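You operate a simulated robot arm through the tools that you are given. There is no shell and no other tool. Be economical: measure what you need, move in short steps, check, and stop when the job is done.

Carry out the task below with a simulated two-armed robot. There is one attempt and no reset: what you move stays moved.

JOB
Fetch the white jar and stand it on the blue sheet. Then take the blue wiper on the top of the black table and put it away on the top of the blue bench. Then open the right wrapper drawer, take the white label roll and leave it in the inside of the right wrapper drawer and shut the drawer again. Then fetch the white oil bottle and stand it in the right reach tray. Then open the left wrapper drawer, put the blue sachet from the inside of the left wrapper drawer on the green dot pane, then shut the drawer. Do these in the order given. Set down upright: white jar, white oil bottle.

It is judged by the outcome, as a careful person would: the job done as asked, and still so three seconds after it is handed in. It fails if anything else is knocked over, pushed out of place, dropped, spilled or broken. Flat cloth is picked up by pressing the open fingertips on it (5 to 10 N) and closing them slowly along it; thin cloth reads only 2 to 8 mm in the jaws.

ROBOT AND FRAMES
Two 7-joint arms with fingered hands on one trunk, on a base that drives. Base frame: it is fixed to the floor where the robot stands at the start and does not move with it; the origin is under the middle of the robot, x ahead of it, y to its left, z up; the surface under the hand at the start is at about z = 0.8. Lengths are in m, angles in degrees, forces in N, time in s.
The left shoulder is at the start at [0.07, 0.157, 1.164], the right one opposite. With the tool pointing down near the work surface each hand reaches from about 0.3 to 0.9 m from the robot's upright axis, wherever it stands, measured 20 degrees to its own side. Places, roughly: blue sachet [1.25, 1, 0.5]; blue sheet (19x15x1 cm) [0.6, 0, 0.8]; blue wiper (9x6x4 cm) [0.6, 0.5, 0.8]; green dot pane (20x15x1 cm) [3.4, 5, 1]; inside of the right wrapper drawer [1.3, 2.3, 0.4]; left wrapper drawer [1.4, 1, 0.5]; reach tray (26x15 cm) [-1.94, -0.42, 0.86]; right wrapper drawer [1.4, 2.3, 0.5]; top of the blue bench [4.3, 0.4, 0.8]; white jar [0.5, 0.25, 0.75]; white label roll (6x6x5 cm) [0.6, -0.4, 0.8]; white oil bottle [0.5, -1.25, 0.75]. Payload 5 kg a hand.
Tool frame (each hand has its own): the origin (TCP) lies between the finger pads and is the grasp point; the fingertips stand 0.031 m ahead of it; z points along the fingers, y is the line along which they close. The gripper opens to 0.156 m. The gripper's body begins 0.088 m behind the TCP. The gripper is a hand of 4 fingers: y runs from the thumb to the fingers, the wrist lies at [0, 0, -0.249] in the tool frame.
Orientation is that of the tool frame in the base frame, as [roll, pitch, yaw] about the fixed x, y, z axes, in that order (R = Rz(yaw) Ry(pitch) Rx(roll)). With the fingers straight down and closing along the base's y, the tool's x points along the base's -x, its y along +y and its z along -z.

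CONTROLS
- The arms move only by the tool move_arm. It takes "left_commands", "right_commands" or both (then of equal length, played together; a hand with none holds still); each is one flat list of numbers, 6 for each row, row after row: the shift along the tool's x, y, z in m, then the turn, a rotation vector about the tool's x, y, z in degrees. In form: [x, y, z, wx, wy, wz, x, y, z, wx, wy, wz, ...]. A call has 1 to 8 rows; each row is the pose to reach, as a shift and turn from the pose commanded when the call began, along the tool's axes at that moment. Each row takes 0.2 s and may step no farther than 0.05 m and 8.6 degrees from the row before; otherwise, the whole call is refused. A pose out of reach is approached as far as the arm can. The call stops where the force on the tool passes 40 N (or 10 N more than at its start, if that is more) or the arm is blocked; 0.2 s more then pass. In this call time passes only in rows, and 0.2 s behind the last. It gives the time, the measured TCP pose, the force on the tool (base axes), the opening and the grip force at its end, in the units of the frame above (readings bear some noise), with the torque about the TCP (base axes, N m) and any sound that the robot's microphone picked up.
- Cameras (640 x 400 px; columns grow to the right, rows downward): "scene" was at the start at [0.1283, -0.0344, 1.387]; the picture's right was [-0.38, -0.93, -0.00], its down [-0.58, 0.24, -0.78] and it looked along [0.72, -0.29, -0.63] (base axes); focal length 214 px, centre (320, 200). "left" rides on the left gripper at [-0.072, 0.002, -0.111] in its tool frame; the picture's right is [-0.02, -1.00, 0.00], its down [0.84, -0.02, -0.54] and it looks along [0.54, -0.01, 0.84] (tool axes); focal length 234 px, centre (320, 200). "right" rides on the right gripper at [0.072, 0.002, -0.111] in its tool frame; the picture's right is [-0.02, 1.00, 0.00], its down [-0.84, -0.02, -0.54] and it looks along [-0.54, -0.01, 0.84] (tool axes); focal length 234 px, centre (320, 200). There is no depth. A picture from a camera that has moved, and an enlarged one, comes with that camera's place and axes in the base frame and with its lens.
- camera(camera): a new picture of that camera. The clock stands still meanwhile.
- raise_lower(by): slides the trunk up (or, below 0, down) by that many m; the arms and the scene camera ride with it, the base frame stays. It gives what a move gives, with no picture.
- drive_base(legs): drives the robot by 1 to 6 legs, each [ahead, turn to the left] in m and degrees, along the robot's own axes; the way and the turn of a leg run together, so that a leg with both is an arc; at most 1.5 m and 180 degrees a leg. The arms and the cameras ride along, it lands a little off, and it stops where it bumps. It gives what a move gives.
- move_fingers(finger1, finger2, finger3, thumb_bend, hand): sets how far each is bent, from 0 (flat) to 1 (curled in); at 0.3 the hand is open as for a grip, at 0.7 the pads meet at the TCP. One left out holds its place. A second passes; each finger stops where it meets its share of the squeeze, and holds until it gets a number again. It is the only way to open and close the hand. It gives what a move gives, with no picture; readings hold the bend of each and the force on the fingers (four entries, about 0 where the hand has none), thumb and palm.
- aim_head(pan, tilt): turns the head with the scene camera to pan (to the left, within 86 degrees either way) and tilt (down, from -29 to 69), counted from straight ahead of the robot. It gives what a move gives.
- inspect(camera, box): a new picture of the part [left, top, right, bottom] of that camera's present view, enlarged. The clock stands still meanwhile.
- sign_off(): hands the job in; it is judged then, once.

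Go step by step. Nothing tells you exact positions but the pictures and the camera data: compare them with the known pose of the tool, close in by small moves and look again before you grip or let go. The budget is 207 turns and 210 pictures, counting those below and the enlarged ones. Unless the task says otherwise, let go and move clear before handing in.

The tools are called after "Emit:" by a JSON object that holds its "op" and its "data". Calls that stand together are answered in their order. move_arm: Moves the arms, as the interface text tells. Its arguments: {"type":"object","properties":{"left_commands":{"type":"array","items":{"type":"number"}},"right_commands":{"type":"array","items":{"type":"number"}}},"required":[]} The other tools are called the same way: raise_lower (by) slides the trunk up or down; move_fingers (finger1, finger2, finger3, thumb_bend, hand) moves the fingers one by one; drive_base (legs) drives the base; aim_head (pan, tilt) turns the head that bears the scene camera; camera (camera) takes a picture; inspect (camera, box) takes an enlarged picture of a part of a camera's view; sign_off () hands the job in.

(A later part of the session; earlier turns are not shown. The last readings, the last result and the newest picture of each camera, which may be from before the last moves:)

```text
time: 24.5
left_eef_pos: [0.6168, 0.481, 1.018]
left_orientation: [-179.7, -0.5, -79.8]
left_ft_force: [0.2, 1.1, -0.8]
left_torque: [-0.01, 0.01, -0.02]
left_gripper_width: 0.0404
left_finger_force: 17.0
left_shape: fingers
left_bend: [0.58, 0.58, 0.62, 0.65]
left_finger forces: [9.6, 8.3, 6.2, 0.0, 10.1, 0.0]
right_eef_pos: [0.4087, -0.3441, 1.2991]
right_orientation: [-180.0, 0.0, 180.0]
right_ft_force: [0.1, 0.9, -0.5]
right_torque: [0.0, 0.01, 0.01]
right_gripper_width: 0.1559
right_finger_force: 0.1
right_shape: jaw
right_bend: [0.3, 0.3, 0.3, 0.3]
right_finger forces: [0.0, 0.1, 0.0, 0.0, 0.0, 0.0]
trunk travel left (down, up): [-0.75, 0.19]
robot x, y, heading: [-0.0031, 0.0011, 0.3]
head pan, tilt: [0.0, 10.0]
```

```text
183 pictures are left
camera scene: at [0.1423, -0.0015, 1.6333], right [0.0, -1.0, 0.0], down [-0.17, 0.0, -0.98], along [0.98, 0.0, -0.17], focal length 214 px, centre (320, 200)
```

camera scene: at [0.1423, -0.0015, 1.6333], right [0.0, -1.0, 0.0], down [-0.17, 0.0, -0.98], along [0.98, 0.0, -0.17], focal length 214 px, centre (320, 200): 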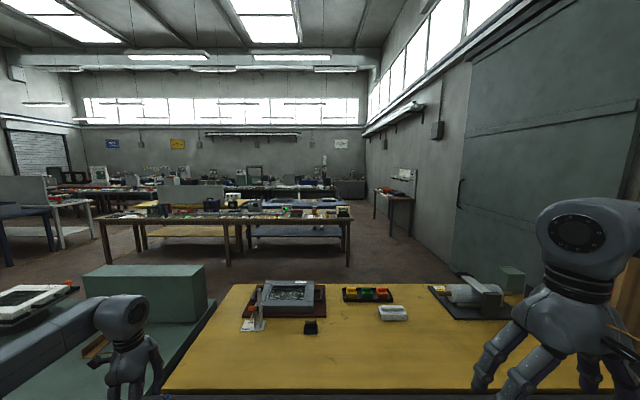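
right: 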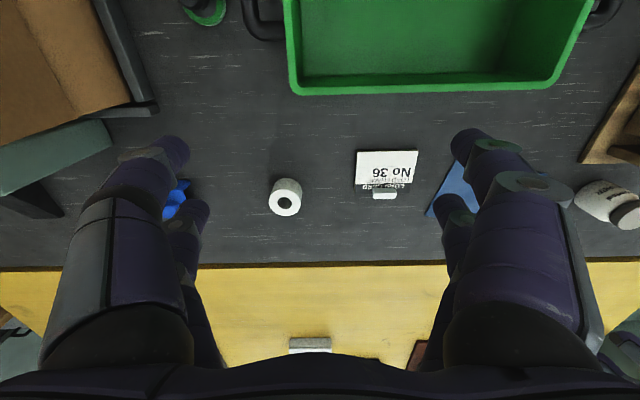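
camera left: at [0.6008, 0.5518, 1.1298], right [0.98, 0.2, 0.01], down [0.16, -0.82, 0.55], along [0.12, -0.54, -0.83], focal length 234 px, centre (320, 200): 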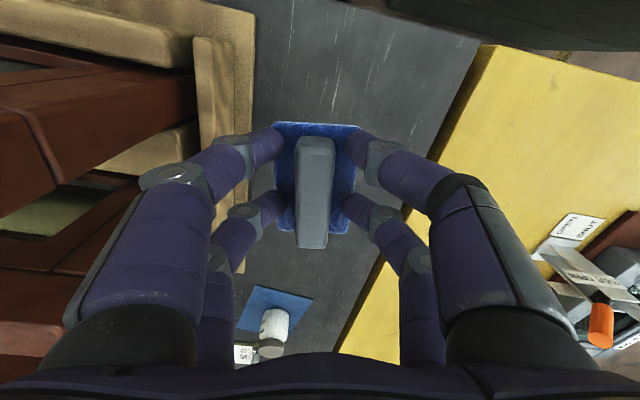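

The wiper is held in the left hand. Now I'll survey the way to the blue bench.

Emit:
{"op": "inspect", "data": {"camera": "scene", "box": [200, 150, 440, 300]}}

Emit:
{"op": "inspect", "data": {"camera": "scene", "box": [0, 150, 240, 300]}}

Emit:
{"op": "aim_head", "data": {"pan": 60, "tilt": 20}}

Emit:
{"op": "camera", "data": {"camera": "scene"}}

Emit:
{"op": "aim_head", "data": {"pan": -60, "tilt": 20}}

Emit:
{"op": "camera", "data": {"camera": "scene"}}

```text
2.67 times, centred on (320, 225) of scene
camera zoom: at [0.1423, -0.0015, 1.6333], right [0.0, -1.0, 0.0], down [-0.17, 0.0, -0.98], along [0.98, 0.0, -0.17], focal length 572 px, centre (320, 133)
```

zoom: 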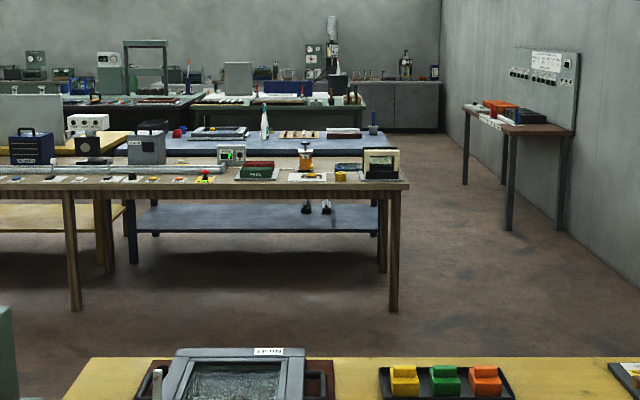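

```text
2.67 times, centred on (120, 225) of scene
camera zoom: at [0.1423, -0.0015, 1.6333], right [0.0, -1.0, 0.0], down [-0.17, 0.0, -0.98], along [0.98, 0.0, -0.17], focal length 572 px, centre (853, 133)
```

zoom: 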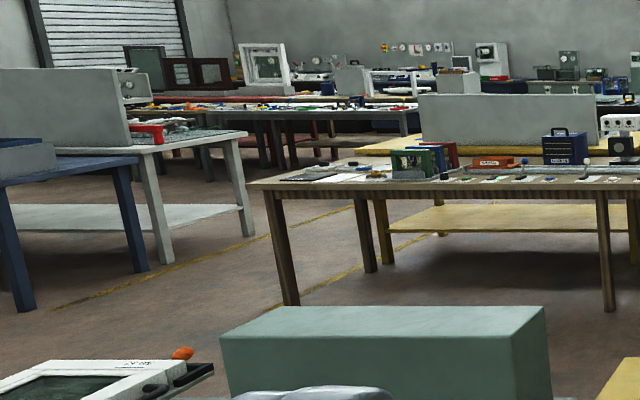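

```text
time: 25.8
left_eef_pos: [0.6177, 0.48, 1.0183]
left_orientation: [-179.7, -0.5, -79.8]
left_ft_force: [-0.7, -0.3, -0.7]
left_torque: [0.06, 0.03, 0.02]
left_gripper_width: 0.0402
left_finger_force: 16.5
left_shape: fingers
left_bend: [0.58, 0.58, 0.62, 0.65]
left_finger forces: [9.6, 8.3, 6.2, 0.1, 10.2, 0.1]
right_eef_pos: [0.409, -0.3447, 1.2989]
right_orientation: [180.0, 0.0, -179.9]
right_ft_force: [-0.1, 0.1, 0.1]
right_torque: [-0.02, 0.04, 0.01]
right_gripper_width: 0.1562
right_finger_force: 0.0
right_shape: jaw
right_bend: [0.3, 0.3, 0.3, 0.3]
right_finger forces: [0.0, 0.0, 0.0, 0.0, 0.1, 0.0]
trunk travel left (down, up): [-0.75, 0.19]
robot x, y, heading: [0.0024, -0.0034, -0.1]
head pan, tilt: [60.0, 20.0]
```

```text
180 pictures are left
camera scene: at [0.096, 0.0789, 1.6171], right [0.87, -0.5, 0.0], down [-0.17, -0.3, -0.94], along [0.47, 0.81, -0.34], focal length 214 px, centre (320, 200)
```

scene: 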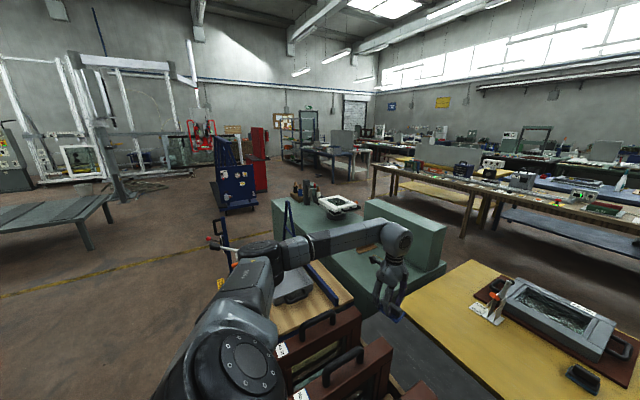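

```text
time: 27.8
left_eef_pos: [0.618, 0.4814, 1.0186]
left_orientation: [-179.6, -0.5, -79.8]
left_ft_force: [0.3, -0.1, -0.1]
left_torque: [0.02, -0.02, 0.03]
left_gripper_width: 0.0404
left_finger_force: 16.8
left_shape: fingers
left_bend: [0.58, 0.58, 0.62, 0.65]
left_finger forces: [9.5, 8.3, 6.2, 0.1, 10.1, 0.1]
right_eef_pos: [0.4088, -0.3444, 1.2982]
right_orientation: [-180.0, -0.1, -180.0]
right_ft_force: [0.2, 0.3, -0.8]
right_torque: [0.0, -0.02, 0.01]
right_gripper_width: 0.1558
right_finger_force: 0.0
right_shape: jaw
right_bend: [0.3, 0.3, 0.3, 0.3]
right_finger forces: [0.1, 0.0, 0.0, 0.0, 0.0, 0.0]
trunk travel left (down, up): [-0.75, 0.19]
robot x, y, heading: [0.0029, 0.0029, -0.0]
head pan, tilt: [-60.0, 20.0]
```

```text
179 pictures are left
camera scene: at [0.0959, -0.0823, 1.6171], right [-0.87, -0.5, 0.0], down [-0.17, 0.3, -0.94], along [0.47, -0.81, -0.34], focal length 214 px, centre (320, 200)
```

scene: 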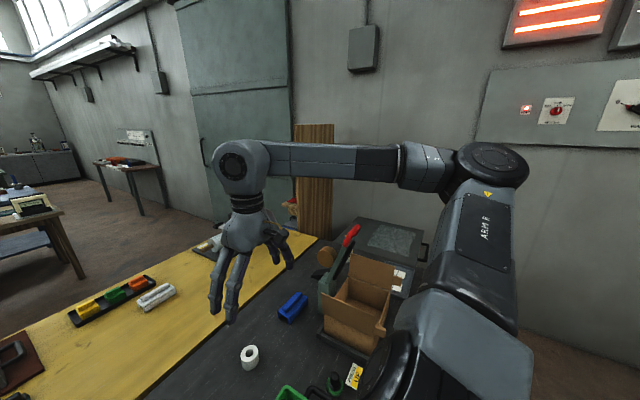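

The drawers face +x, away from me, and the blue bench stands behind a wooden bench at about x 3.95–4.6. So I have to go round the teal cabinet by the left. First I'll tuck the left hand in and up, back off, and look at the floor on the left.

Emit:
{"op": "move_arm", "data": {"left_commands": [0, 0, -0.045, 0, 0, 0, 0, 0, -0.09, 0, 0, 0, 0.02, 0.03, -0.125, 0, 0, 0, 0.04, 0.06, -0.155, 0, 0, 0, 0.06, 0.09, -0.185, 0, 0, 0, 0.08, 0.12, -0.215, 0, 0, 0, 0.1, 0.15, -0.235, 0, 0, 0, 0.12, 0.175, -0.25, 0, 0, 0]}}

Emit:
{"op": "aim_head", "data": {"pan": 86, "tilt": 40}}

Emit:
{"op": "camera", "data": {"camera": "scene"}}

Emit:
{"op": "aim_head", "data": {"pan": -86, "tilt": 40}}

Emit:
{"op": "camera", "data": {"camera": "scene"}}

```text
refused: row 3 steps farther than a row can; nothing moved
```

```text
time: 30.1
left_eef_pos: [0.6171, 0.4797, 1.0182]
left_orientation: [-179.7, -0.5, -79.8]
left_ft_force: [0.2, -0.7, 0.1]
left_torque: [0.01, -0.01, -0.01]
left_gripper_width: 0.0405
left_finger_force: 17.5
left_shape: fingers
left_bend: [0.58, 0.58, 0.62, 0.65]
left_finger forces: [9.6, 8.4, 6.2, 0.0, 10.1, 0.0]
right_eef_pos: [0.4094, -0.3446, 1.3003]
right_orientation: [-180.0, 0.0, -180.0]
right_ft_force: [0.1, 0.7, 0.9]
right_torque: [0.01, 0.01, 0.0]
right_gripper_width: 0.1558
right_finger_force: 0.0
right_shape: jaw
right_bend: [0.3, 0.3, 0.3, 0.3]
right_finger forces: [0.0, 0.1, 0.0, 0.0, 0.0, 0.0]
trunk travel left (down, up): [-0.75, 0.19]
robot x, y, heading: [-0.0025, -0.0007, 0.1]
head pan, tilt: [85.9, 40.0]
```

```text
178 pictures are left
camera scene: at [0.0554, 0.0832, 1.5857], right [1.0, -0.07, 0.0], down [-0.05, -0.64, -0.77], along [0.06, 0.76, -0.64], focal length 214 px, centre (320, 200)
```

scene: 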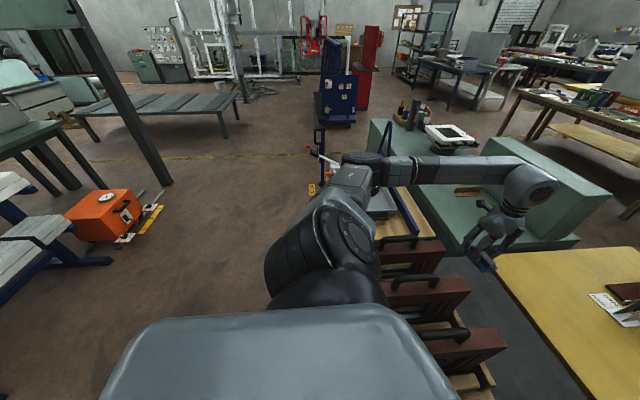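

```text
time: 32.7
left_eef_pos: [0.6176, 0.4804, 1.0179]
left_orientation: [-179.6, -0.5, -79.8]
left_ft_force: [-0.5, 0.5, -0.9]
left_torque: [0.01, -0.02, -0.01]
left_gripper_width: 0.0406
left_finger_force: 17.1
left_shape: fingers
left_bend: [0.58, 0.58, 0.62, 0.65]
left_finger forces: [9.6, 8.4, 6.2, 0.0, 10.1, 0.1]
right_eef_pos: [0.4083, -0.3439, 1.2997]
right_orientation: [-180.0, 0.1, -180.0]
right_ft_force: [-0.5, 0.5, -0.2]
right_torque: [-0.02, -0.02, -0.01]
right_gripper_width: 0.1558
right_finger_force: 0.0
right_shape: jaw
right_bend: [0.3, 0.3, 0.3, 0.3]
right_finger forces: [0.1, 0.1, 0.0, 0.0, 0.0, 0.1]
trunk travel left (down, up): [-0.75, 0.19]
robot x, y, heading: [-0.0011, -0.0002, -0.0]
head pan, tilt: [-85.9, 40.0]
```

```text
177 pictures are left
camera scene: at [0.0553, -0.0864, 1.5857], right [-1.0, -0.07, 0.0], down [-0.05, 0.64, -0.77], along [0.05, -0.76, -0.64], focal length 214 px, centre (320, 200)
```

scene: 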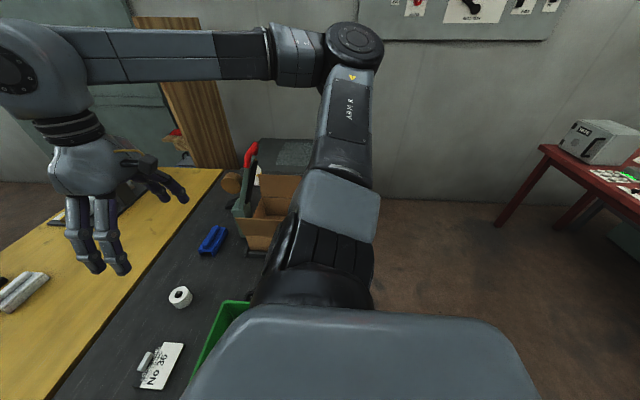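

The left side is open floor, so the route goes round by y ≈ 3.3. I'll tuck the arm with smaller steps and back up.

Emit:
{"op": "move_arm", "data": {"left_commands": [0, 0, -0.045, 0, 0, 0, 0, 0, -0.09, 0, 0, 0, 0.02, 0.029, -0.12, 0, 0, 0, 0.04, 0.058, -0.15, 0, 0, 0, 0.06, 0.087, -0.18, 0, 0, 0, 0.08, 0.116, -0.21, 0, 0, 0, 0.1, 0.145, -0.235, 0, 0, 0, 0.12, 0.17, -0.25, 0, 0, 0]}}

Emit:
{"op": "drive_base", "data": {"legs": [[-0.6, 0]]}}

Emit:
{"op": "aim_head", "data": {"pan": 60, "tilt": 30}}

Emit:
{"op": "camera", "data": {"camera": "scene"}}

```text
time: 34.5
left_eef_pos: [0.4708, 0.3366, 1.27]
left_orientation: [-179.7, -0.6, -79.8]
left_ft_force: [-0.8, -0.4, -0.4]
left_torque: [0.06, -0.01, -0.03]
left_gripper_width: 0.0403
left_finger_force: 16.1
left_shape: fingers
left_bend: [0.58, 0.58, 0.62, 0.65]
left_finger forces: [8.7, 7.8, 6.0, 0.0, 9.9, 0.0]
right_eef_pos: [0.4098, -0.3452, 1.2989]
right_orientation: [-180.0, -0.1, -180.0]
right_ft_force: [-0.6, -0.2, -0.2]
right_torque: [0.02, 0.04, -0.04]
right_gripper_width: 0.1559
right_finger_force: 0.1
right_shape: jaw
right_bend: [0.3, 0.3, 0.3, 0.3]
right_finger forces: [0.0, 0.1, 0.0, 0.0, 0.1, 0.0]
trunk travel left (down, up): [-0.75, 0.19]
robot x, y, heading: [0.0002, 0.0049, 0.1]
head pan, tilt: [-85.9, 40.0]
```

```text
time: 37.8
left_eef_pos: [-0.1089, 0.3354, 1.2684]
left_orientation: [-179.7, -0.5, -80.4]
left_ft_force: [0.5, -0.6, -0.5]
left_torque: [-0.03, -0.04, 0.0]
left_gripper_width: 0.0405
left_finger_force: 16.0
left_shape: fingers
left_bend: [0.58, 0.58, 0.62, 0.65]
left_finger forces: [8.7, 7.8, 5.9, 0.0, 9.9, 0.1]
right_eef_pos: [-0.1778, -0.3455, 1.299]
right_orientation: [-180.0, -0.1, 179.4]
right_ft_force: [-1.0, -0.3, 0.3]
right_torque: [-0.03, 0.01, -0.01]
right_gripper_width: 0.1556
right_finger_force: 0.0
right_shape: jaw
right_bend: [0.3, 0.3, 0.3, 0.3]
right_finger forces: [0.0, 0.1, 0.0, 0.0, 0.1, 0.0]
trunk travel left (down, up): [-0.75, 0.19]
robot x, y, heading: [-0.5853, 0.0025, -0.4]
head pan, tilt: [-85.9, 40.0]
```

```text
time: 40.1
left_eef_pos: [-0.1101, 0.3355, 1.2684]
left_orientation: [-179.7, -0.5, -80.4]
left_ft_force: [-0.5, -0.3, -0.4]
left_torque: [0.02, 0.0, 0.01]
left_gripper_width: 0.0402
left_finger_force: 16.1
left_shape: fingers
left_bend: [0.58, 0.58, 0.62, 0.65]
left_finger forces: [8.6, 7.8, 6.0, 0.0, 9.8, 0.0]
right_eef_pos: [-0.1785, -0.346, 1.2991]
right_orientation: [-179.9, 0.0, 179.3]
right_ft_force: [0.1, 0.0, 0.1]
right_torque: [-0.04, 0.03, -0.01]
right_gripper_width: 0.1561
right_finger_force: 0.0
right_shape: jaw
right_bend: [0.3, 0.3, 0.3, 0.3]
right_finger forces: [0.0, 0.0, 0.0, 0.0, 0.0, 0.0]
trunk travel left (down, up): [-0.75, 0.19]
robot x, y, heading: [-0.5837, 0.0032, -0.7]
head pan, tilt: [60.0, 30.0]
```

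```text
176 pictures are left
camera scene: at [-0.4889, 0.0791, 1.6011], right [0.86, -0.51, 0.0], down [-0.26, -0.43, -0.87], along [0.44, 0.74, -0.5], focal length 214 px, centre (320, 200)
```

scene: 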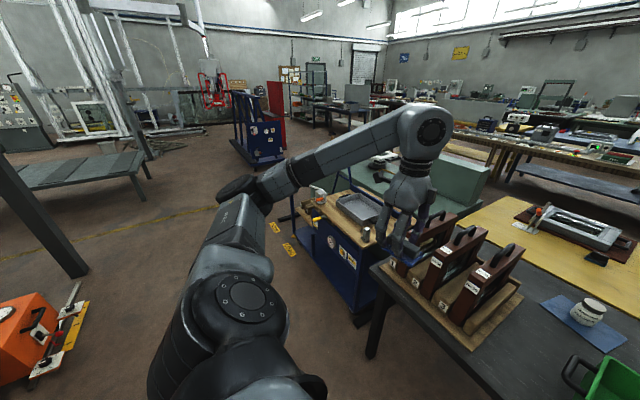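

A blue trolley stands left of the table at x > 0.2, and my lane at x = -0.58 is clear. I'll turn left and drive along it.

Emit:
{"op": "drive_base", "data": {"legs": [[0, 90], [1.5, 0], [1.5, 0], [0.3, 0], [0, -90]]}}

Emit:
{"op": "aim_head", "data": {"pan": 0, "tilt": 25}}

Emit:
{"op": "camera", "data": {"camera": "scene"}}

```text
time: 64.2
left_eef_pos: [0.0752, 3.643, 1.2686]
left_orientation: [-179.7, -0.4, -86.1]
left_ft_force: [-0.4, 0.2, -0.1]
left_torque: [-0.01, 0.0, -0.04]
left_gripper_width: 0.0329
left_finger_force: 14.1
left_shape: fingers
left_bend: [0.59, 0.58, 0.61, 0.67]
left_finger forces: [6.8, 6.2, 7.1, 0.0, 7.5, 0.0]
right_eef_pos: [-0.0622, 2.9738, 1.2997]
right_orientation: [180.0, 0.1, 173.7]
right_ft_force: [0.4, -0.1, 0.2]
right_torque: [0.03, -0.02, 0.01]
right_gripper_width: 0.1561
right_finger_force: 0.1
right_shape: jaw
right_bend: [0.3, 0.3, 0.3, 0.3]
right_finger forces: [0.0, 0.1, 0.0, 0.1, 0.0, 0.0]
trunk travel left (down, up): [-0.75, 0.19]
robot x, y, heading: [-0.4359, 3.3587, -6.2]
head pan, tilt: [60.0, 30.0]
```

```text
time: 65.5
left_eef_pos: [0.0748, 3.6437, 1.2689]
left_orientation: [-179.7, -0.5, -86.0]
left_ft_force: [-0.5, -0.2, -0.8]
left_torque: [0.03, 0.02, 0.05]
left_gripper_width: 0.0333
left_finger_force: 14.2
left_shape: fingers
left_bend: [0.59, 0.58, 0.61, 0.67]
left_finger forces: [6.8, 6.2, 7.0, 0.0, 7.5, 0.0]
right_eef_pos: [-0.0627, 2.9731, 1.2997]
right_orientation: [179.9, 0.0, 173.6]
right_ft_force: [-0.8, -1.0, 0.9]
right_torque: [0.01, -0.02, 0.01]
right_gripper_width: 0.1557
right_finger_force: 0.0
right_shape: jaw
right_bend: [0.3, 0.3, 0.3, 0.3]
right_finger forces: [0.1, 0.1, 0.0, 0.0, 0.0, 0.0]
trunk travel left (down, up): [-0.75, 0.19]
robot x, y, heading: [-0.4297, 3.3583, -6.4]
head pan, tilt: [0.0, 25.0]
```

```text
175 pictures are left
camera scene: at [-0.2901, 3.3424, 1.609], right [-0.11, -0.99, 0.0], down [-0.42, 0.05, -0.91], along [0.9, -0.1, -0.42], focal length 214 px, centre (320, 200)
```

scene: 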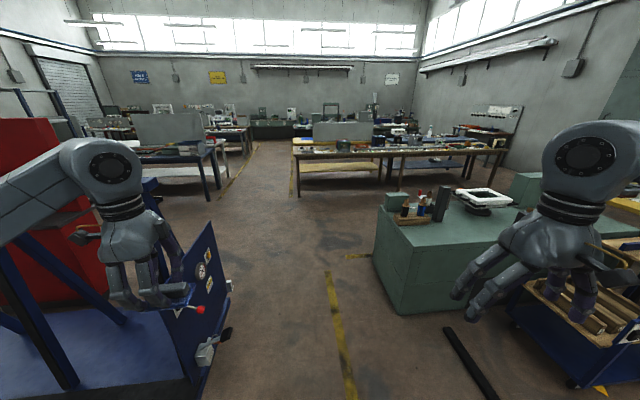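

The lane between the cabinet end and the blue frame is clear straight ahead. I'll check the wiper in the hand and the cabinet's extent.

Emit:
{"op": "camera", "data": {"camera": "left"}}

Emit:
{"op": "inspect", "data": {"camera": "scene", "box": [320, 160, 560, 330]}}

```text
174 pictures are left
camera left: at [0.0669, 3.7158, 1.3789], right [1.0, 0.09, 0.01], down [0.07, -0.83, 0.55], along [0.06, -0.55, -0.83], focal length 234 px, centre (320, 200)
```

left: 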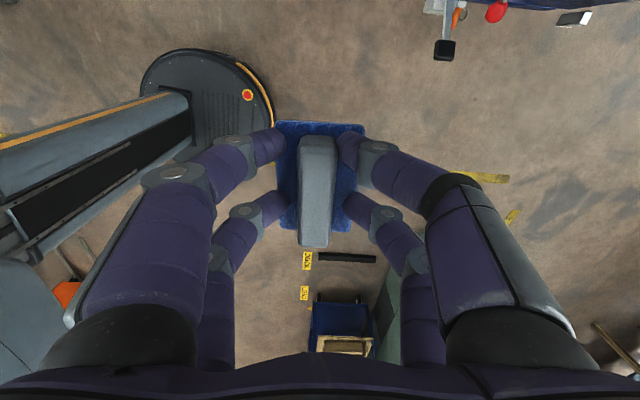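

```text
2.35 times, centred on (440, 245) of scene
camera zoom: at [-0.2901, 3.3424, 1.609], right [-0.11, -0.99, 0.0], down [-0.42, 0.05, -0.91], along [0.9, -0.1, -0.42], focal length 505 px, centre (38, 94)
```

zoom: 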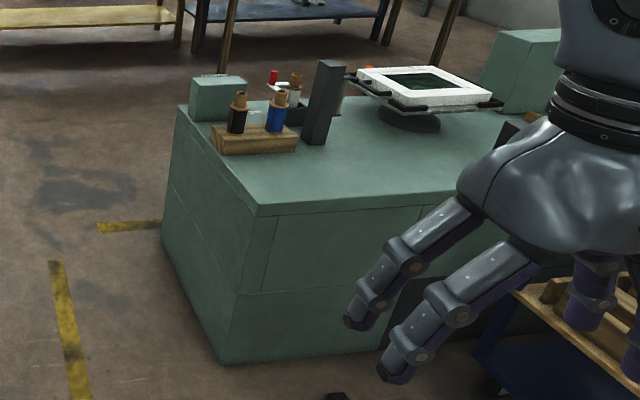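

The wiper is still held. The cabinet occupies x 0.85–1.48 and ends at y 2.57, so I'll go straight ahead and then turn down the corridor.

Emit:
{"op": "drive_base", "data": {"legs": [[1.5, 0], [1.4, 0], [0, -84]]}}

Emit:
{"op": "camera", "data": {"camera": "scene"}}

```text
time: 83.0
left_eef_pos: [2.7863, 2.5905, 1.2686]
left_orientation: [-179.7, -0.5, -168.1]
left_ft_force: [-0.4, 0.9, -0.3]
left_torque: [0.0, 0.01, 0.02]
left_gripper_width: 0.0325
left_finger_force: 12.3
left_shape: fingers
left_bend: [0.59, 0.58, 0.61, 0.68]
left_finger forces: [6.2, 5.7, 6.5, 0.0, 7.0, 0.0]
right_eef_pos: [2.1032, 2.6319, 1.299]
right_orientation: [-180.0, 0.1, 91.6]
right_ft_force: [0.2, 0.6, 0.4]
right_torque: [-0.03, 0.02, 0.0]
right_gripper_width: 0.1557
right_finger_force: 0.1
right_shape: jaw
right_bend: [0.3, 0.3, 0.3, 0.3]
right_finger forces: [0.0, 0.0, 0.1, 0.1, 0.0, 0.1]
trunk travel left (down, up): [-0.75, 0.19]
robot x, y, heading: [2.4325, 3.0527, -88.3]
head pan, tilt: [0.0, 25.0]
```

```text
172 pictures are left
camera scene: at [2.4396, 2.9075, 1.609], right [-1.0, -0.03, 0.0], down [-0.01, 0.42, -0.91], along [0.03, -0.91, -0.42], focal length 214 px, centre (320, 200)
```

scene: 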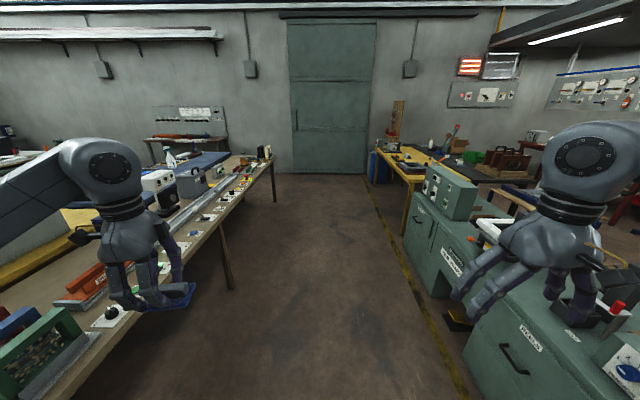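

The corridor is clear to the green door. I'll refresh the grip, then drive down past the wooden bench's end and turn left.

Emit:
{"op": "move_fingers", "data": {"hand": "left", "finger1": 0.7, "finger2": 0.7, "finger3": 0.7, "thumb_bend": 0.72}}

Emit:
{"op": "drive_base", "data": {"legs": [[1.5, 0], [1.5, 0], [1.15, 0], [0, 88]]}}

Emit:
{"op": "camera", "data": {"camera": "scene"}}

```text
time: 84.0
left_eef_pos: [2.7862, 2.5901, 1.2686]
left_orientation: [-179.7, -0.5, -168.1]
left_ft_force: [0.1, -1.3, -0.5]
left_torque: [0.02, -0.01, 0.01]
left_gripper_width: 0.0318
left_finger_force: 13.6
left_shape: fingers
left_bend: [0.58, 0.63, 0.67, 0.69]
left_finger forces: [5.9, 6.4, 4.0, 0.0, 10.7, 0.0]
right_eef_pos: [2.1033, 2.6322, 1.2992]
right_orientation: [-180.0, 0.0, 91.6]
right_ft_force: [0.4, 0.1, -0.6]
right_torque: [-0.01, 0.01, 0.0]
right_gripper_width: 0.1558
right_finger_force: 0.0
right_shape: jaw
right_bend: [0.3, 0.3, 0.3, 0.3]
right_finger forces: [0.0, 0.1, 0.0, 0.0, 0.0, 0.1]
trunk travel left (down, up): [-0.75, 0.19]
robot x, y, heading: [2.438, 3.0522, -88.4]
head pan, tilt: [0.0, 25.0]
```

```text
time: 107.8
left_eef_pos: [3.1681, -0.7774, 1.2684]
left_orientation: [-179.7, -0.5, -78.2]
left_ft_force: [0.2, -0.2, -1.2]
left_torque: [0.04, 0.01, 0.01]
left_gripper_width: 0.0313
left_finger_force: 13.4
left_shape: fingers
left_bend: [0.58, 0.63, 0.67, 0.69]
left_finger forces: [5.7, 6.1, 4.3, 0.0, 9.9, 0.0]
right_eef_pos: [3.1261, -1.4594, 1.3005]
right_orientation: [180.0, 0.0, -178.4]
right_ft_force: [0.0, -0.1, 0.7]
right_torque: [0.03, 0.0, -0.01]
right_gripper_width: 0.156
right_finger_force: 0.0
right_shape: jaw
right_bend: [0.3, 0.3, 0.3, 0.3]
right_finger forces: [0.0, 0.0, 0.1, 0.1, 0.0, 0.1]
trunk travel left (down, up): [-0.75, 0.19]
robot x, y, heading: [2.7044, -1.1278, 1.8]
head pan, tilt: [0.0, 25.0]
```

```text
171 pictures are left
camera scene: at [2.8483, -1.1242, 1.6091], right [0.03, -1.0, 0.0], down [-0.42, -0.01, -0.91], along [0.91, 0.03, -0.42], focal length 214 px, centre (320, 200)
```

scene: 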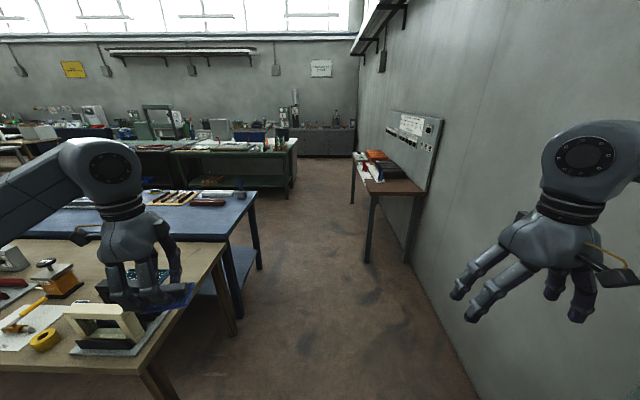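

The blue bench's right end is at y ≈ -0.4, x 3.95–4.65, with a free area near its corner. I'll drive to about (4.3, -1.08) and turn to face it.

Emit:
{"op": "drive_base", "data": {"legs": [[1.5, 0], [0.1, 0], [0, 88]]}}

Emit:
{"op": "aim_head", "data": {"pan": 0, "tilt": 45}}

Emit:
{"op": "camera", "data": {"camera": "scene"}}

```text
time: 119.8
left_eef_pos: [4.0095, -0.5948, 1.2678]
left_orientation: [-179.7, -0.5, 8.7]
left_ft_force: [0.0, 0.4, -0.2]
left_torque: [0.02, 0.02, -0.03]
left_gripper_width: 0.0307
left_finger_force: 12.4
left_shape: fingers
left_bend: [0.58, 0.63, 0.67, 0.69]
left_finger forces: [5.6, 5.9, 4.5, 0.1, 9.3, 0.0]
right_eef_pos: [4.6884, -0.6733, 1.2998]
right_orientation: [-179.9, 0.0, -91.4]
right_ft_force: [-0.4, 0.5, 0.1]
right_torque: [-0.01, -0.03, -0.03]
right_gripper_width: 0.156
right_finger_force: 0.0
right_shape: jaw
right_bend: [0.3, 0.3, 0.3, 0.3]
right_finger forces: [0.0, 0.1, 0.0, 0.0, 0.0, 0.1]
trunk travel left (down, up): [-0.75, 0.19]
robot x, y, heading: [4.3336, -1.0713, 88.8]
head pan, tilt: [0.0, 25.0]
```

```text
time: 120.6
left_eef_pos: [4.0095, -0.5946, 1.2681]
left_orientation: [-179.7, -0.5, 8.8]
left_ft_force: [-0.4, -0.4, -1.0]
left_torque: [0.0, 0.01, 0.02]
left_gripper_width: 0.0309
left_finger_force: 12.6
left_shape: fingers
left_bend: [0.58, 0.63, 0.67, 0.69]
left_finger forces: [5.5, 5.9, 4.4, 0.1, 9.2, 0.0]
right_eef_pos: [4.6868, -0.6724, 1.2994]
right_orientation: [-180.0, 0.0, -91.4]
right_ft_force: [-0.2, 0.6, 0.1]
right_torque: [-0.01, -0.02, 0.0]
right_gripper_width: 0.1558
right_finger_force: 0.0
right_shape: jaw
right_bend: [0.3, 0.3, 0.3, 0.3]
right_finger forces: [0.0, 0.0, 0.0, 0.0, 0.1, 0.1]
trunk travel left (down, up): [-0.75, 0.19]
robot x, y, heading: [4.3349, -1.0733, 88.5]
head pan, tilt: [0.0, 45.0]
```

```text
170 pictures are left
camera scene: at [4.3365, -0.9436, 1.5785], right [1.0, -0.02, 0.0], down [-0.02, -0.71, -0.71], along [0.02, 0.71, -0.71], focal length 214 px, centre (320, 200)
```

scene: 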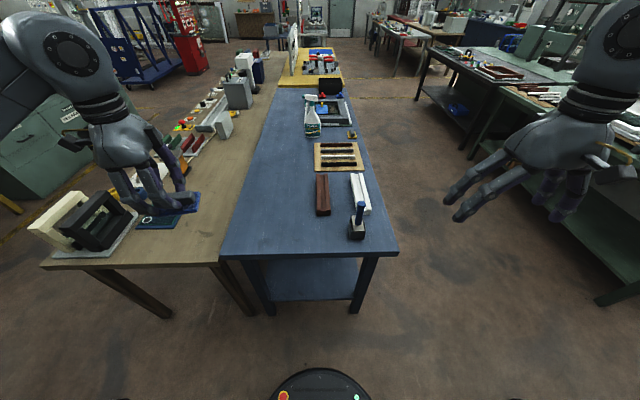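

The front-left of the blue bench top is free. I'll carry the wiper over (4.13, -0.30).

Emit:
{"op": "move_arm", "data": {"left_commands": [0.02, -0.034, 0.01, 0, 0, 0, 0.041, -0.068, 0.03, 0, 0, 0, 0.061, -0.102, 0.055, 0, 0, 0, 0.082, -0.137, 0.08, 0, 0, 0, 0.102, -0.171, 0.105, 0, 0, 0, 0.123, -0.205, 0.13, 0, 0, 0, 0.143, -0.239, 0.155, 0, 0, 0, 0.164, -0.273, 0.18, 0, 0, 0]}}

Emit:
{"op": "move_arm", "data": {"left_commands": [0, 0, 0.045, 0, 0, 0, 0, 0, 0.09, 0, 0, 0, 0, 0, 0.13, 0, 0, 0, 0, 0, 0.17, 0, 0, 0]}}

Emit:
{"op": "camera", "data": {"camera": "left"}}

Emit:
{"op": "inspect", "data": {"camera": "scene", "box": [160, 120, 400, 270]}}

```text
time: 122.4
left_eef_pos: [4.134, -0.2965, 1.0924]
left_orientation: [-179.7, -0.4, 8.7]
left_ft_force: [-0.4, 0.8, -1.5]
left_torque: [0.0, 0.01, -0.02]
left_gripper_width: 0.0306
left_finger_force: 12.4
left_shape: fingers
left_bend: [0.58, 0.63, 0.67, 0.69]
left_finger forces: [5.5, 5.9, 4.5, 0.0, 8.9, 0.1]
right_eef_pos: [4.6903, -0.6696, 1.2978]
right_orientation: [179.8, 0.0, -91.4]
right_ft_force: [-0.3, 1.1, 1.0]
right_torque: [-0.02, 0.03, 0.03]
right_gripper_width: 0.1556
right_finger_force: 0.1
right_shape: jaw
right_bend: [0.3, 0.3, 0.3, 0.3]
right_finger forces: [0.0, 0.1, 0.1, 0.0, 0.0, 0.0]
trunk travel left (down, up): [-0.75, 0.19]
robot x, y, heading: [4.3355, -1.0698, 88.5]
head pan, tilt: [0.0, 45.0]
```

```text
time: 123.4
left_eef_pos: [4.1326, -0.2948, 0.9207]
left_orientation: [-179.7, -0.5, 8.8]
left_ft_force: [0.7, 0.1, 0.1]
left_torque: [-0.03, 0.01, -0.03]
left_gripper_width: 0.0307
left_finger_force: 12.1
left_shape: fingers
left_bend: [0.58, 0.63, 0.67, 0.69]
left_finger forces: [5.6, 5.8, 4.5, 0.1, 8.9, 0.0]
right_eef_pos: [4.687, -0.6722, 1.2984]
right_orientation: [-180.0, 0.0, -91.4]
right_ft_force: [0.1, -0.3, 0.5]
right_torque: [-0.05, 0.03, -0.03]
right_gripper_width: 0.1561
right_finger_force: 0.1
right_shape: jaw
right_bend: [0.3, 0.3, 0.3, 0.3]
right_finger forces: [0.0, 0.0, 0.0, 0.0, 0.0, 0.0]
trunk travel left (down, up): [-0.75, 0.19]
robot x, y, heading: [4.3335, -1.0759, 88.6]
head pan, tilt: [0.0, 45.0]
```

```text
169 pictures are left
camera left: at [4.0611, -0.3088, 1.0313], right [-0.18, 0.98, 0.01], down [0.82, 0.14, 0.55], along [0.54, 0.1, -0.83], focal length 234 px, centre (320, 200)
```

left: 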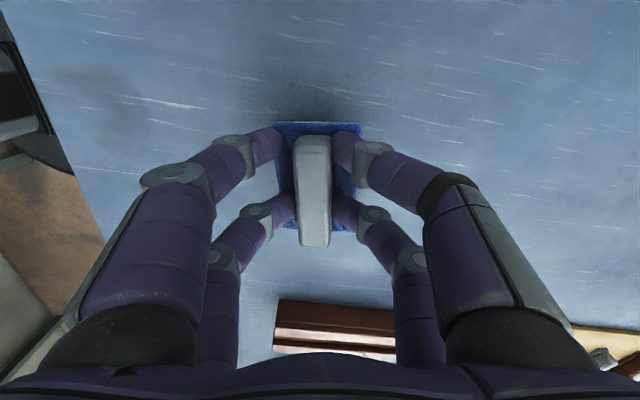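

```text
2.67 times, centred on (280, 195) of scene
camera zoom: at [4.3365, -0.9424, 1.5784], right [1.0, -0.02, 0.0], down [-0.02, -0.71, -0.71], along [0.02, 0.71, -0.71], focal length 572 px, centre (427, 213)
```

zoom: 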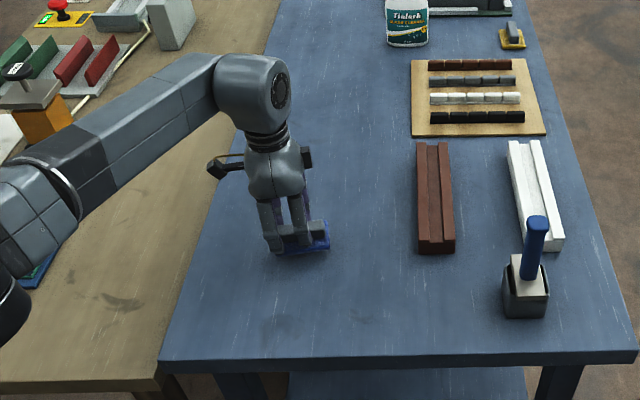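

The spot is clear. I'll lower it toward the surface.

Emit:
{"op": "move_arm", "data": {"left_commands": [0, 0, 0.035, 0, 0, 0, 0, 0, 0.06, 0, 0, 0, 0, 0, 0.065, 0, 0, 0]}}

Emit:
{"op": "inspect", "data": {"camera": "left", "box": [240, 80, 400, 180]}}

```text
time: 123.9
left_eef_pos: [4.1331, -0.2946, 0.8986]
left_orientation: [-179.5, -0.8, 8.9]
left_ft_force: [-1.1, -5.8, 13.8]
left_torque: [-0.82, 0.26, 0.01]
left_gripper_width: 0.0315
left_finger_force: 18.5
left_shape: fingers
left_bend: [0.58, 0.63, 0.67, 0.69]
left_finger forces: [19.8, 6.9, 3.4, 0.0, 6.7, 0.1]
right_eef_pos: [4.6887, -0.6756, 1.3005]
right_orientation: [179.9, 0.2, -91.4]
right_ft_force: [0.1, -0.2, -0.1]
right_torque: [-0.01, 0.02, 0.01]
right_gripper_width: 0.1557
right_finger_force: 0.1
right_shape: jaw
right_bend: [0.3, 0.3, 0.3, 0.3]
right_finger forces: [0.1, 0.0, 0.0, 0.1, 0.0, 0.1]
trunk travel left (down, up): [-0.75, 0.19]
robot x, y, heading: [4.3369, -1.073, 88.6]
head pan, tilt: [0.0, 45.0]
stopped in row 2 (left hand): the force on the tool passed its limit at 54 N (the readings are from after the stop); the commanded pose is now the measured one
```

```text
4.00 times, centred on (320, 130) of left
camera zoom: at [4.0606, -0.3086, 1.0086], right [-0.18, 0.98, 0.01], down [0.82, 0.14, 0.56], along [0.55, 0.11, -0.83], focal length 937 px, centre (320, 480)
```

zoom: 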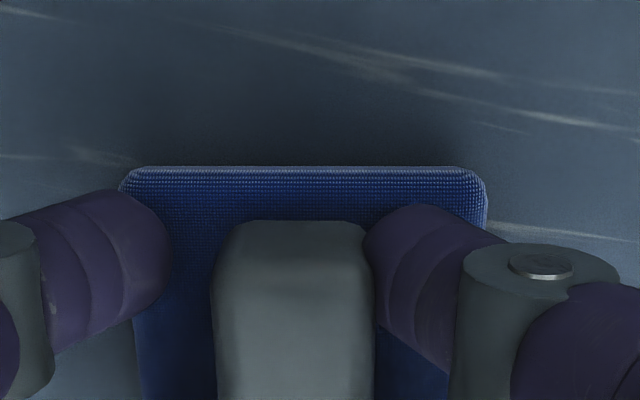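

Contact: the bench top is higher than I thought, at about z 0.85. I'll ease up 2 mm and open the fingers slightly, then rise.

Emit:
{"op": "move_arm", "data": {"left_commands": [0, 0, -0.002, 0, 0, 0]}}

Emit:
{"op": "move_fingers", "data": {"hand": "left", "finger1": 0.4, "finger2": 0.4, "finger3": 0.4, "thumb_bend": 0.4}}

Emit:
{"op": "move_arm", "data": {"left_commands": [0, 0, -0.04, 0, 0, 0, 0, 0, -0.085, 0, 0, 0, 0, 0, -0.13, 0, 0, 0, 0, 0, -0.17, 0, 0, 0]}}

Emit:
{"op": "camera", "data": {"camera": "left"}}

Emit:
{"op": "inspect", "data": {"camera": "scene", "box": [160, 120, 400, 270]}}

```text
time: 124.3
left_eef_pos: [4.1327, -0.2936, 0.8983]
left_orientation: [-179.5, -0.8, 8.9]
left_ft_force: [-0.1, -4.6, 9.8]
left_torque: [-0.59, 0.06, 0.02]
left_gripper_width: 0.0318
left_finger_force: 16.9
left_shape: fingers
left_bend: [0.57, 0.63, 0.67, 0.69]
left_finger forces: [16.5, 7.2, 3.4, 0.1, 6.6, 0.1]
right_eef_pos: [4.6876, -0.6753, 1.3001]
right_orientation: [-180.0, 0.1, -91.4]
right_ft_force: [0.3, -0.1, 0.0]
right_torque: [0.01, -0.03, -0.03]
right_gripper_width: 0.1557
right_finger_force: 0.0
right_shape: jaw
right_bend: [0.3, 0.3, 0.3, 0.3]
right_finger forces: [0.0, 0.0, 0.0, 0.0, 0.1, 0.0]
trunk travel left (down, up): [-0.75, 0.19]
robot x, y, heading: [4.3309, -1.0711, 88.6]
head pan, tilt: [0.0, 45.0]
```

```text
time: 125.3
left_eef_pos: [4.1331, -0.292, 0.8981]
left_orientation: [-179.6, -0.9, 9.1]
left_ft_force: [-0.1, 0.2, 0.5]
left_torque: [0.01, 0.0, -0.01]
left_gripper_width: 0.1205
left_finger_force: 0.0
left_shape: fingers
left_bend: [0.4, 0.4, 0.4, 0.4]
left_finger forces: [0.0, 0.0, 0.0, 0.1, 0.0, 0.0]
right_eef_pos: [4.6873, -0.673, 1.2993]
right_orientation: [180.0, 0.0, -91.4]
right_ft_force: [1.5, -0.4, -0.5]
right_torque: [0.0, 0.02, -0.02]
right_gripper_width: 0.1559
right_finger_force: 0.0
right_shape: jaw
right_bend: [0.3, 0.3, 0.3, 0.3]
right_finger forces: [0.1, 0.0, 0.0, 0.1, 0.1, 0.0]
trunk travel left (down, up): [-0.75, 0.19]
robot x, y, heading: [4.3341, -1.073, 88.6]
head pan, tilt: [0.0, 45.0]
```

```text
time: 126.3
left_eef_pos: [4.1294, -0.2935, 1.0668]
left_orientation: [-179.7, -0.8, 8.8]
left_ft_force: [0.3, -0.3, 0.3]
left_torque: [-0.01, -0.01, -0.03]
left_gripper_width: 0.1205
left_finger_force: 0.1
left_shape: fingers
left_bend: [0.4, 0.4, 0.4, 0.4]
left_finger forces: [0.0, 0.0, 0.0, 0.0, 0.0, 0.0]
right_eef_pos: [4.6871, -0.6723, 1.2989]
right_orientation: [179.9, -0.1, -91.4]
right_ft_force: [-0.4, -0.1, -0.1]
right_torque: [-0.01, -0.01, -0.02]
right_gripper_width: 0.1559
right_finger_force: 0.1
right_shape: jaw
right_bend: [0.3, 0.3, 0.3, 0.3]
right_finger forces: [0.1, 0.0, 0.0, 0.1, 0.0, 0.1]
trunk travel left (down, up): [-0.75, 0.19]
robot x, y, heading: [4.3373, -1.0741, 88.5]
head pan, tilt: [0.0, 45.0]
```

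```text
166 pictures are left
camera left: at [4.0576, -0.3082, 1.1763], right [-0.18, 0.98, 0.01], down [0.82, 0.15, 0.56], along [0.55, 0.1, -0.83], focal length 234 px, centre (320, 200)
```

left: 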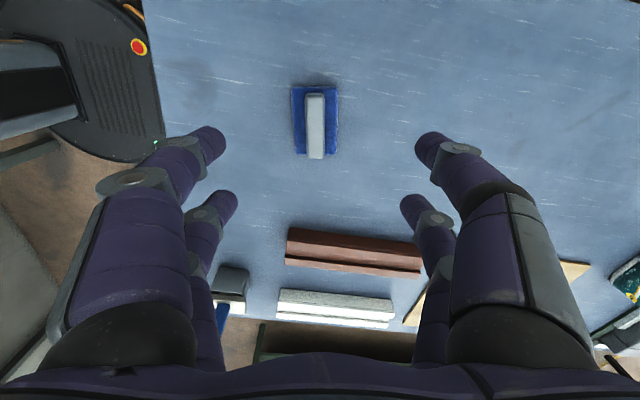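

```text
2.67 times, centred on (280, 195) of scene
camera zoom: at [4.337, -0.9445, 1.5785], right [1.0, -0.02, 0.0], down [-0.02, -0.71, -0.71], along [0.02, 0.71, -0.71], focal length 572 px, centre (427, 213)
```

zoom: 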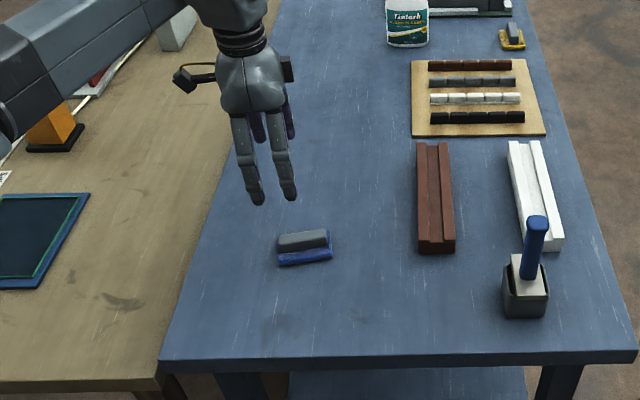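

The wiper stands on the blue bench. I'll tuck the left arm back and drive to the right wrapper drawer.

Emit:
{"op": "move_arm", "data": {"left_commands": [0, 0, -0.045, 0, 0, 0, -0.02, 0.034, -0.07, 0, 0, 0, -0.041, 0.068, -0.095, 0, 0, 0, -0.064, 0.107, -0.12, 0, 0, 0, -0.088, 0.146, -0.14, 0, 0, 0, -0.112, 0.186, -0.155, 0, 0, 0, -0.138, 0.228, -0.165, 0, 0, 0, -0.164, 0.27, -0.17, 0, 0, 0]}}

Emit:
{"op": "drive_base", "data": {"legs": [[0, 90], [1.5, 0], [0.35, 0], [0, -88]]}}

Emit:
{"op": "aim_head", "data": {"pan": 20, "tilt": 25}}

Emit:
{"op": "camera", "data": {"camera": "scene"}}

```text
refused: row 4 steps farther than a row can; nothing moved
```

```text
time: 143.2
left_eef_pos: [2.2485, -0.2816, 1.0666]
left_orientation: [-179.6, -0.8, 10.7]
left_ft_force: [0.2, 0.4, 0.3]
left_torque: [-0.01, 0.04, -0.01]
left_gripper_width: 0.1203
left_finger_force: 0.1
left_shape: fingers
left_bend: [0.4, 0.4, 0.4, 0.4]
left_finger forces: [0.0, 0.0, 0.0, 0.1, 0.0, 0.0]
right_eef_pos: [2.8175, -0.6442, 1.2991]
right_orientation: [-180.0, -0.1, -89.7]
right_ft_force: [0.4, 0.2, -0.2]
right_torque: [0.03, 0.01, -0.03]
right_gripper_width: 0.1561
right_finger_force: 0.0
right_shape: jaw
right_bend: [0.3, 0.3, 0.3, 0.3]
right_finger forces: [0.0, 0.0, 0.1, 0.0, 0.0, 0.1]
trunk travel left (down, up): [-0.75, 0.19]
robot x, y, heading: [2.4763, -1.0569, 90.3]
head pan, tilt: [0.0, 45.0]
```

```text
time: 144.1
left_eef_pos: [2.2506, -0.2804, 1.0665]
left_orientation: [-179.6, -0.8, 10.6]
left_ft_force: [0.0, -0.3, -0.6]
left_torque: [-0.02, 0.01, 0.02]
left_gripper_width: 0.1204
left_finger_force: 0.1
left_shape: fingers
left_bend: [0.4, 0.4, 0.4, 0.4]
left_finger forces: [0.0, 0.0, 0.0, 0.1, 0.0, 0.1]
right_eef_pos: [2.8176, -0.6449, 1.2983]
right_orientation: [180.0, 0.0, -89.8]
right_ft_force: [-0.3, 0.5, -0.1]
right_torque: [-0.01, -0.03, -0.01]
right_gripper_width: 0.1558
right_finger_force: 0.1
right_shape: jaw
right_bend: [0.3, 0.3, 0.3, 0.3]
right_finger forces: [0.0, 0.1, 0.1, 0.1, 0.0, 0.0]
trunk travel left (down, up): [-0.75, 0.19]
robot x, y, heading: [2.4757, -1.0534, 90.4]
head pan, tilt: [20.0, 25.0]
```

```text
164 pictures are left
camera scene: at [2.4433, -0.9201, 1.609], right [0.94, 0.35, 0.0], down [0.15, -0.4, -0.91], along [-0.31, 0.85, -0.42], focal length 214 px, centre (320, 200)
```

scene: 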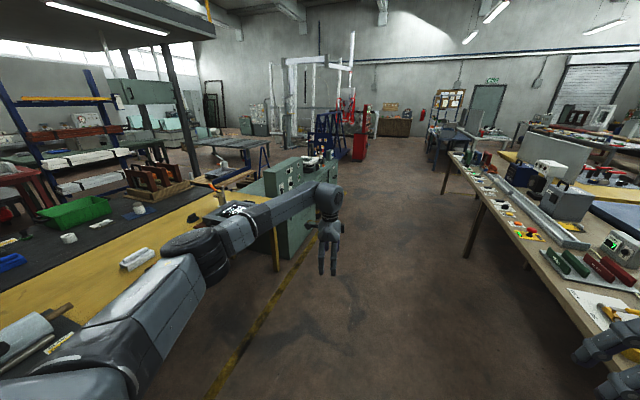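

The tuck was refused yet the drive went ahead; the forces were nil and the benches look undisturbed. I'll tuck the left arm now, before going on.

Emit:
{"op": "move_arm", "data": {"left_commands": [-0.006, 0.034, -0.025, 0, 0, 0, -0.012, 0.068, -0.05, 0, 0, 0, -0.018, 0.102, -0.075, 0, 0, 0, -0.024, 0.136, -0.1, 0, 0, 0, -0.03, 0.17, -0.125, 0, 0, 0, -0.036, 0.204, -0.15, 0, 0, 0, -0.042, 0.238, -0.175, 0, 0, 0, -0.048, 0.27, -0.2, 0, 0, 0]}}

Emit:
{"op": "inspect", "data": {"camera": "scene", "box": [440, 120, 640, 330]}}

```text
time: 145.9
left_eef_pos: [2.2488, -0.5582, 1.2665]
left_orientation: [-179.6, -0.8, 10.6]
left_ft_force: [-0.8, 0.0, -0.6]
left_torque: [0.02, -0.03, 0.01]
left_gripper_width: 0.1208
left_finger_force: 0.0
left_shape: fingers
left_bend: [0.4, 0.4, 0.4, 0.4]
left_finger forces: [0.1, 0.0, 0.0, 0.0, 0.0, 0.1]
right_eef_pos: [2.8187, -0.6451, 1.2992]
right_orientation: [179.9, 0.0, -89.8]
right_ft_force: [-0.3, -0.2, -0.3]
right_torque: [0.04, 0.02, 0.02]
right_gripper_width: 0.1558
right_finger_force: 0.2
right_shape: jaw
right_bend: [0.3, 0.3, 0.3, 0.3]
right_finger forces: [0.0, 0.1, 0.0, 0.0, 0.0, 0.0]
trunk travel left (down, up): [-0.75, 0.19]
robot x, y, heading: [2.477, -1.0566, 90.2]
head pan, tilt: [20.0, 25.0]
```

```text
1.90 times, centred on (540, 225) of scene
camera zoom: at [2.443, -0.922, 1.6092], right [0.94, 0.35, 0.0], down [0.15, -0.4, -0.91], along [-0.31, 0.85, -0.42], focal length 408 px, centre (-99, 152)
```

zoom: 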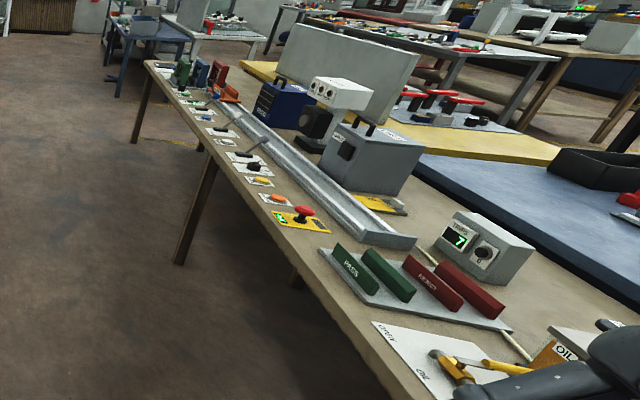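

All fine on the wooden bench. I'll drive up to y ≈ 2.3 and face the cabinet's drawers.

Emit:
{"op": "drive_base", "data": {"legs": [[1.5, 0], [1.5, 0], [0.3, 0], [0, 90]]}}

Emit:
{"op": "aim_head", "data": {"pan": 0, "tilt": 45}}

Emit:
{"op": "camera", "data": {"camera": "scene"}}

```text
time: 166.0
left_eef_pos: [1.9338, 2.0528, 1.264]
left_orientation: [-179.6, -0.9, 102.4]
left_ft_force: [0.7, -0.3, 0.6]
left_torque: [0.0, 0.0, 0.03]
left_gripper_width: 0.1207
left_finger_force: 0.0
left_shape: fingers
left_bend: [0.4, 0.4, 0.4, 0.4]
left_finger forces: [0.0, 0.0, 0.1, 0.2, 0.0, 0.0]
right_eef_pos: [2.0021, 2.6241, 1.2982]
right_orientation: [-180.0, 0.0, 2.1]
right_ft_force: [0.3, 0.2, -0.4]
right_torque: [-0.05, 0.01, 0.0]
right_gripper_width: 0.1558
right_finger_force: 0.0
right_shape: jaw
right_bend: [0.3, 0.3, 0.3, 0.3]
right_finger forces: [0.0, 0.0, 0.0, 0.1, 0.1, 0.1]
trunk travel left (down, up): [-0.75, 0.19]
robot x, y, heading: [2.4255, 2.2959, -178.0]
head pan, tilt: [20.0, 25.0]
```

```text
time: 166.9
left_eef_pos: [1.9339, 2.0522, 1.2653]
left_orientation: [-179.6, -0.8, 102.5]
left_ft_force: [0.7, 0.4, -1.4]
left_torque: [0.01, 0.03, 0.03]
left_gripper_width: 0.1209
left_finger_force: 0.1
left_shape: fingers
left_bend: [0.4, 0.4, 0.4, 0.4]
left_finger forces: [0.0, 0.0, 0.0, 0.0, 0.0, 0.0]
right_eef_pos: [2.0028, 2.624, 1.3001]
right_orientation: [180.0, 0.1, 2.0]
right_ft_force: [-0.5, 0.2, 0.6]
right_torque: [0.0, 0.02, -0.02]
right_gripper_width: 0.1561
right_finger_force: 0.2
right_shape: jaw
right_bend: [0.3, 0.3, 0.3, 0.3]
right_finger forces: [0.1, 0.0, 0.0, 0.1, 0.0, 0.0]
trunk travel left (down, up): [-0.75, 0.19]
robot x, y, heading: [2.4245, 2.2963, -177.8]
head pan, tilt: [0.0, 45.0]
```

```text
162 pictures are left
camera scene: at [2.2916, 2.2887, 1.5785], right [-0.04, 1.0, 0.0], down [0.71, 0.03, -0.71], along [-0.71, -0.03, -0.71], focal length 214 px, centre (320, 200)
```

scene: 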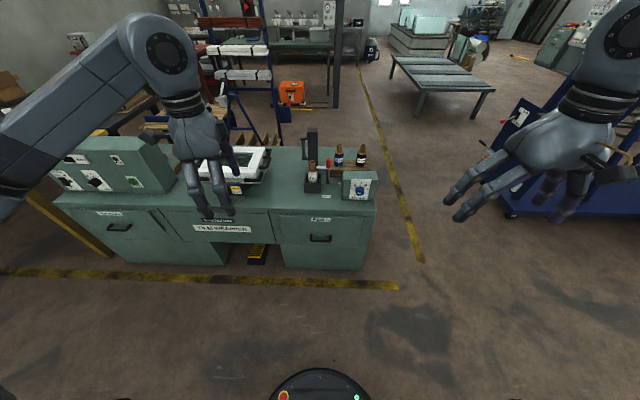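

I see the right wrapper drawer with a bar handle at about (1.47, 2.25, 0.42). I'll take an enlarged look at the handle.

Emit:
{"op": "inspect", "data": {"camera": "scene", "box": [260, 190, 390, 275]}}

Emit:
{"op": "raise_lower", "data": {"by": -0.4}}

Emit:
{"op": "camera", "data": {"camera": "scene"}}

```text
4.71 times, centred on (325, 232) of scene
camera zoom: at [2.2916, 2.2887, 1.5785], right [-0.04, 1.0, 0.0], down [0.71, 0.03, -0.71], along [-0.71, -0.03, -0.71], focal length 1009 px, centre (296, 47)
```

zoom: 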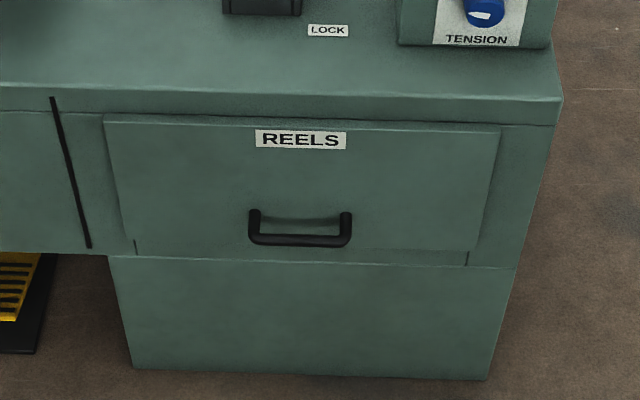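

```text
time: 170.7
left_eef_pos: [1.9335, 2.0516, 0.8645]
left_orientation: [-179.6, -0.8, 102.3]
left_ft_force: [-0.8, 0.4, 0.2]
left_torque: [-0.01, -0.03, 0.06]
left_gripper_width: 0.1205
left_finger_force: 0.1
left_shape: fingers
left_bend: [0.4, 0.4, 0.4, 0.4]
left_finger forces: [0.0, 0.1, 0.0, 0.0, 0.0, 0.1]
right_eef_pos: [2.0024, 2.6256, 0.8988]
right_orientation: [180.0, 0.0, 2.1]
right_ft_force: [0.1, 0.2, 0.0]
right_torque: [-0.01, -0.02, -0.01]
right_gripper_width: 0.1557
right_finger_force: 0.1
right_shape: jaw
right_bend: [0.3, 0.3, 0.3, 0.3]
right_finger forces: [0.0, 0.0, 0.0, 0.1, 0.0, 0.0]
trunk travel left (down, up): [-0.35, 0.59]
robot x, y, heading: [2.4215, 2.2933, -178.0]
head pan, tilt: [0.0, 45.0]
```

```text
160 pictures are left
camera scene: at [2.2918, 2.289, 1.1785], right [-0.04, 1.0, 0.0], down [0.71, 0.03, -0.71], along [-0.71, -0.03, -0.71], focal length 214 px, centre (320, 200)
```

scene: 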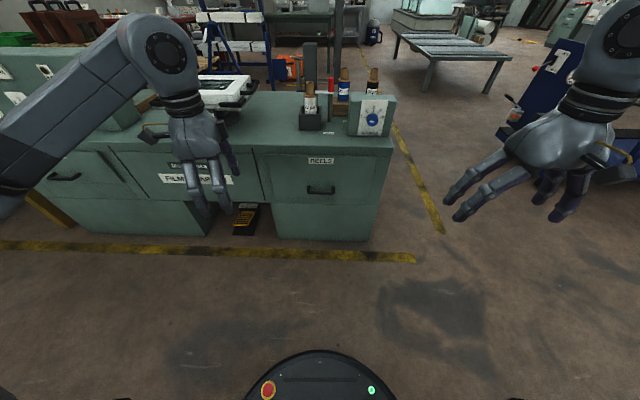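

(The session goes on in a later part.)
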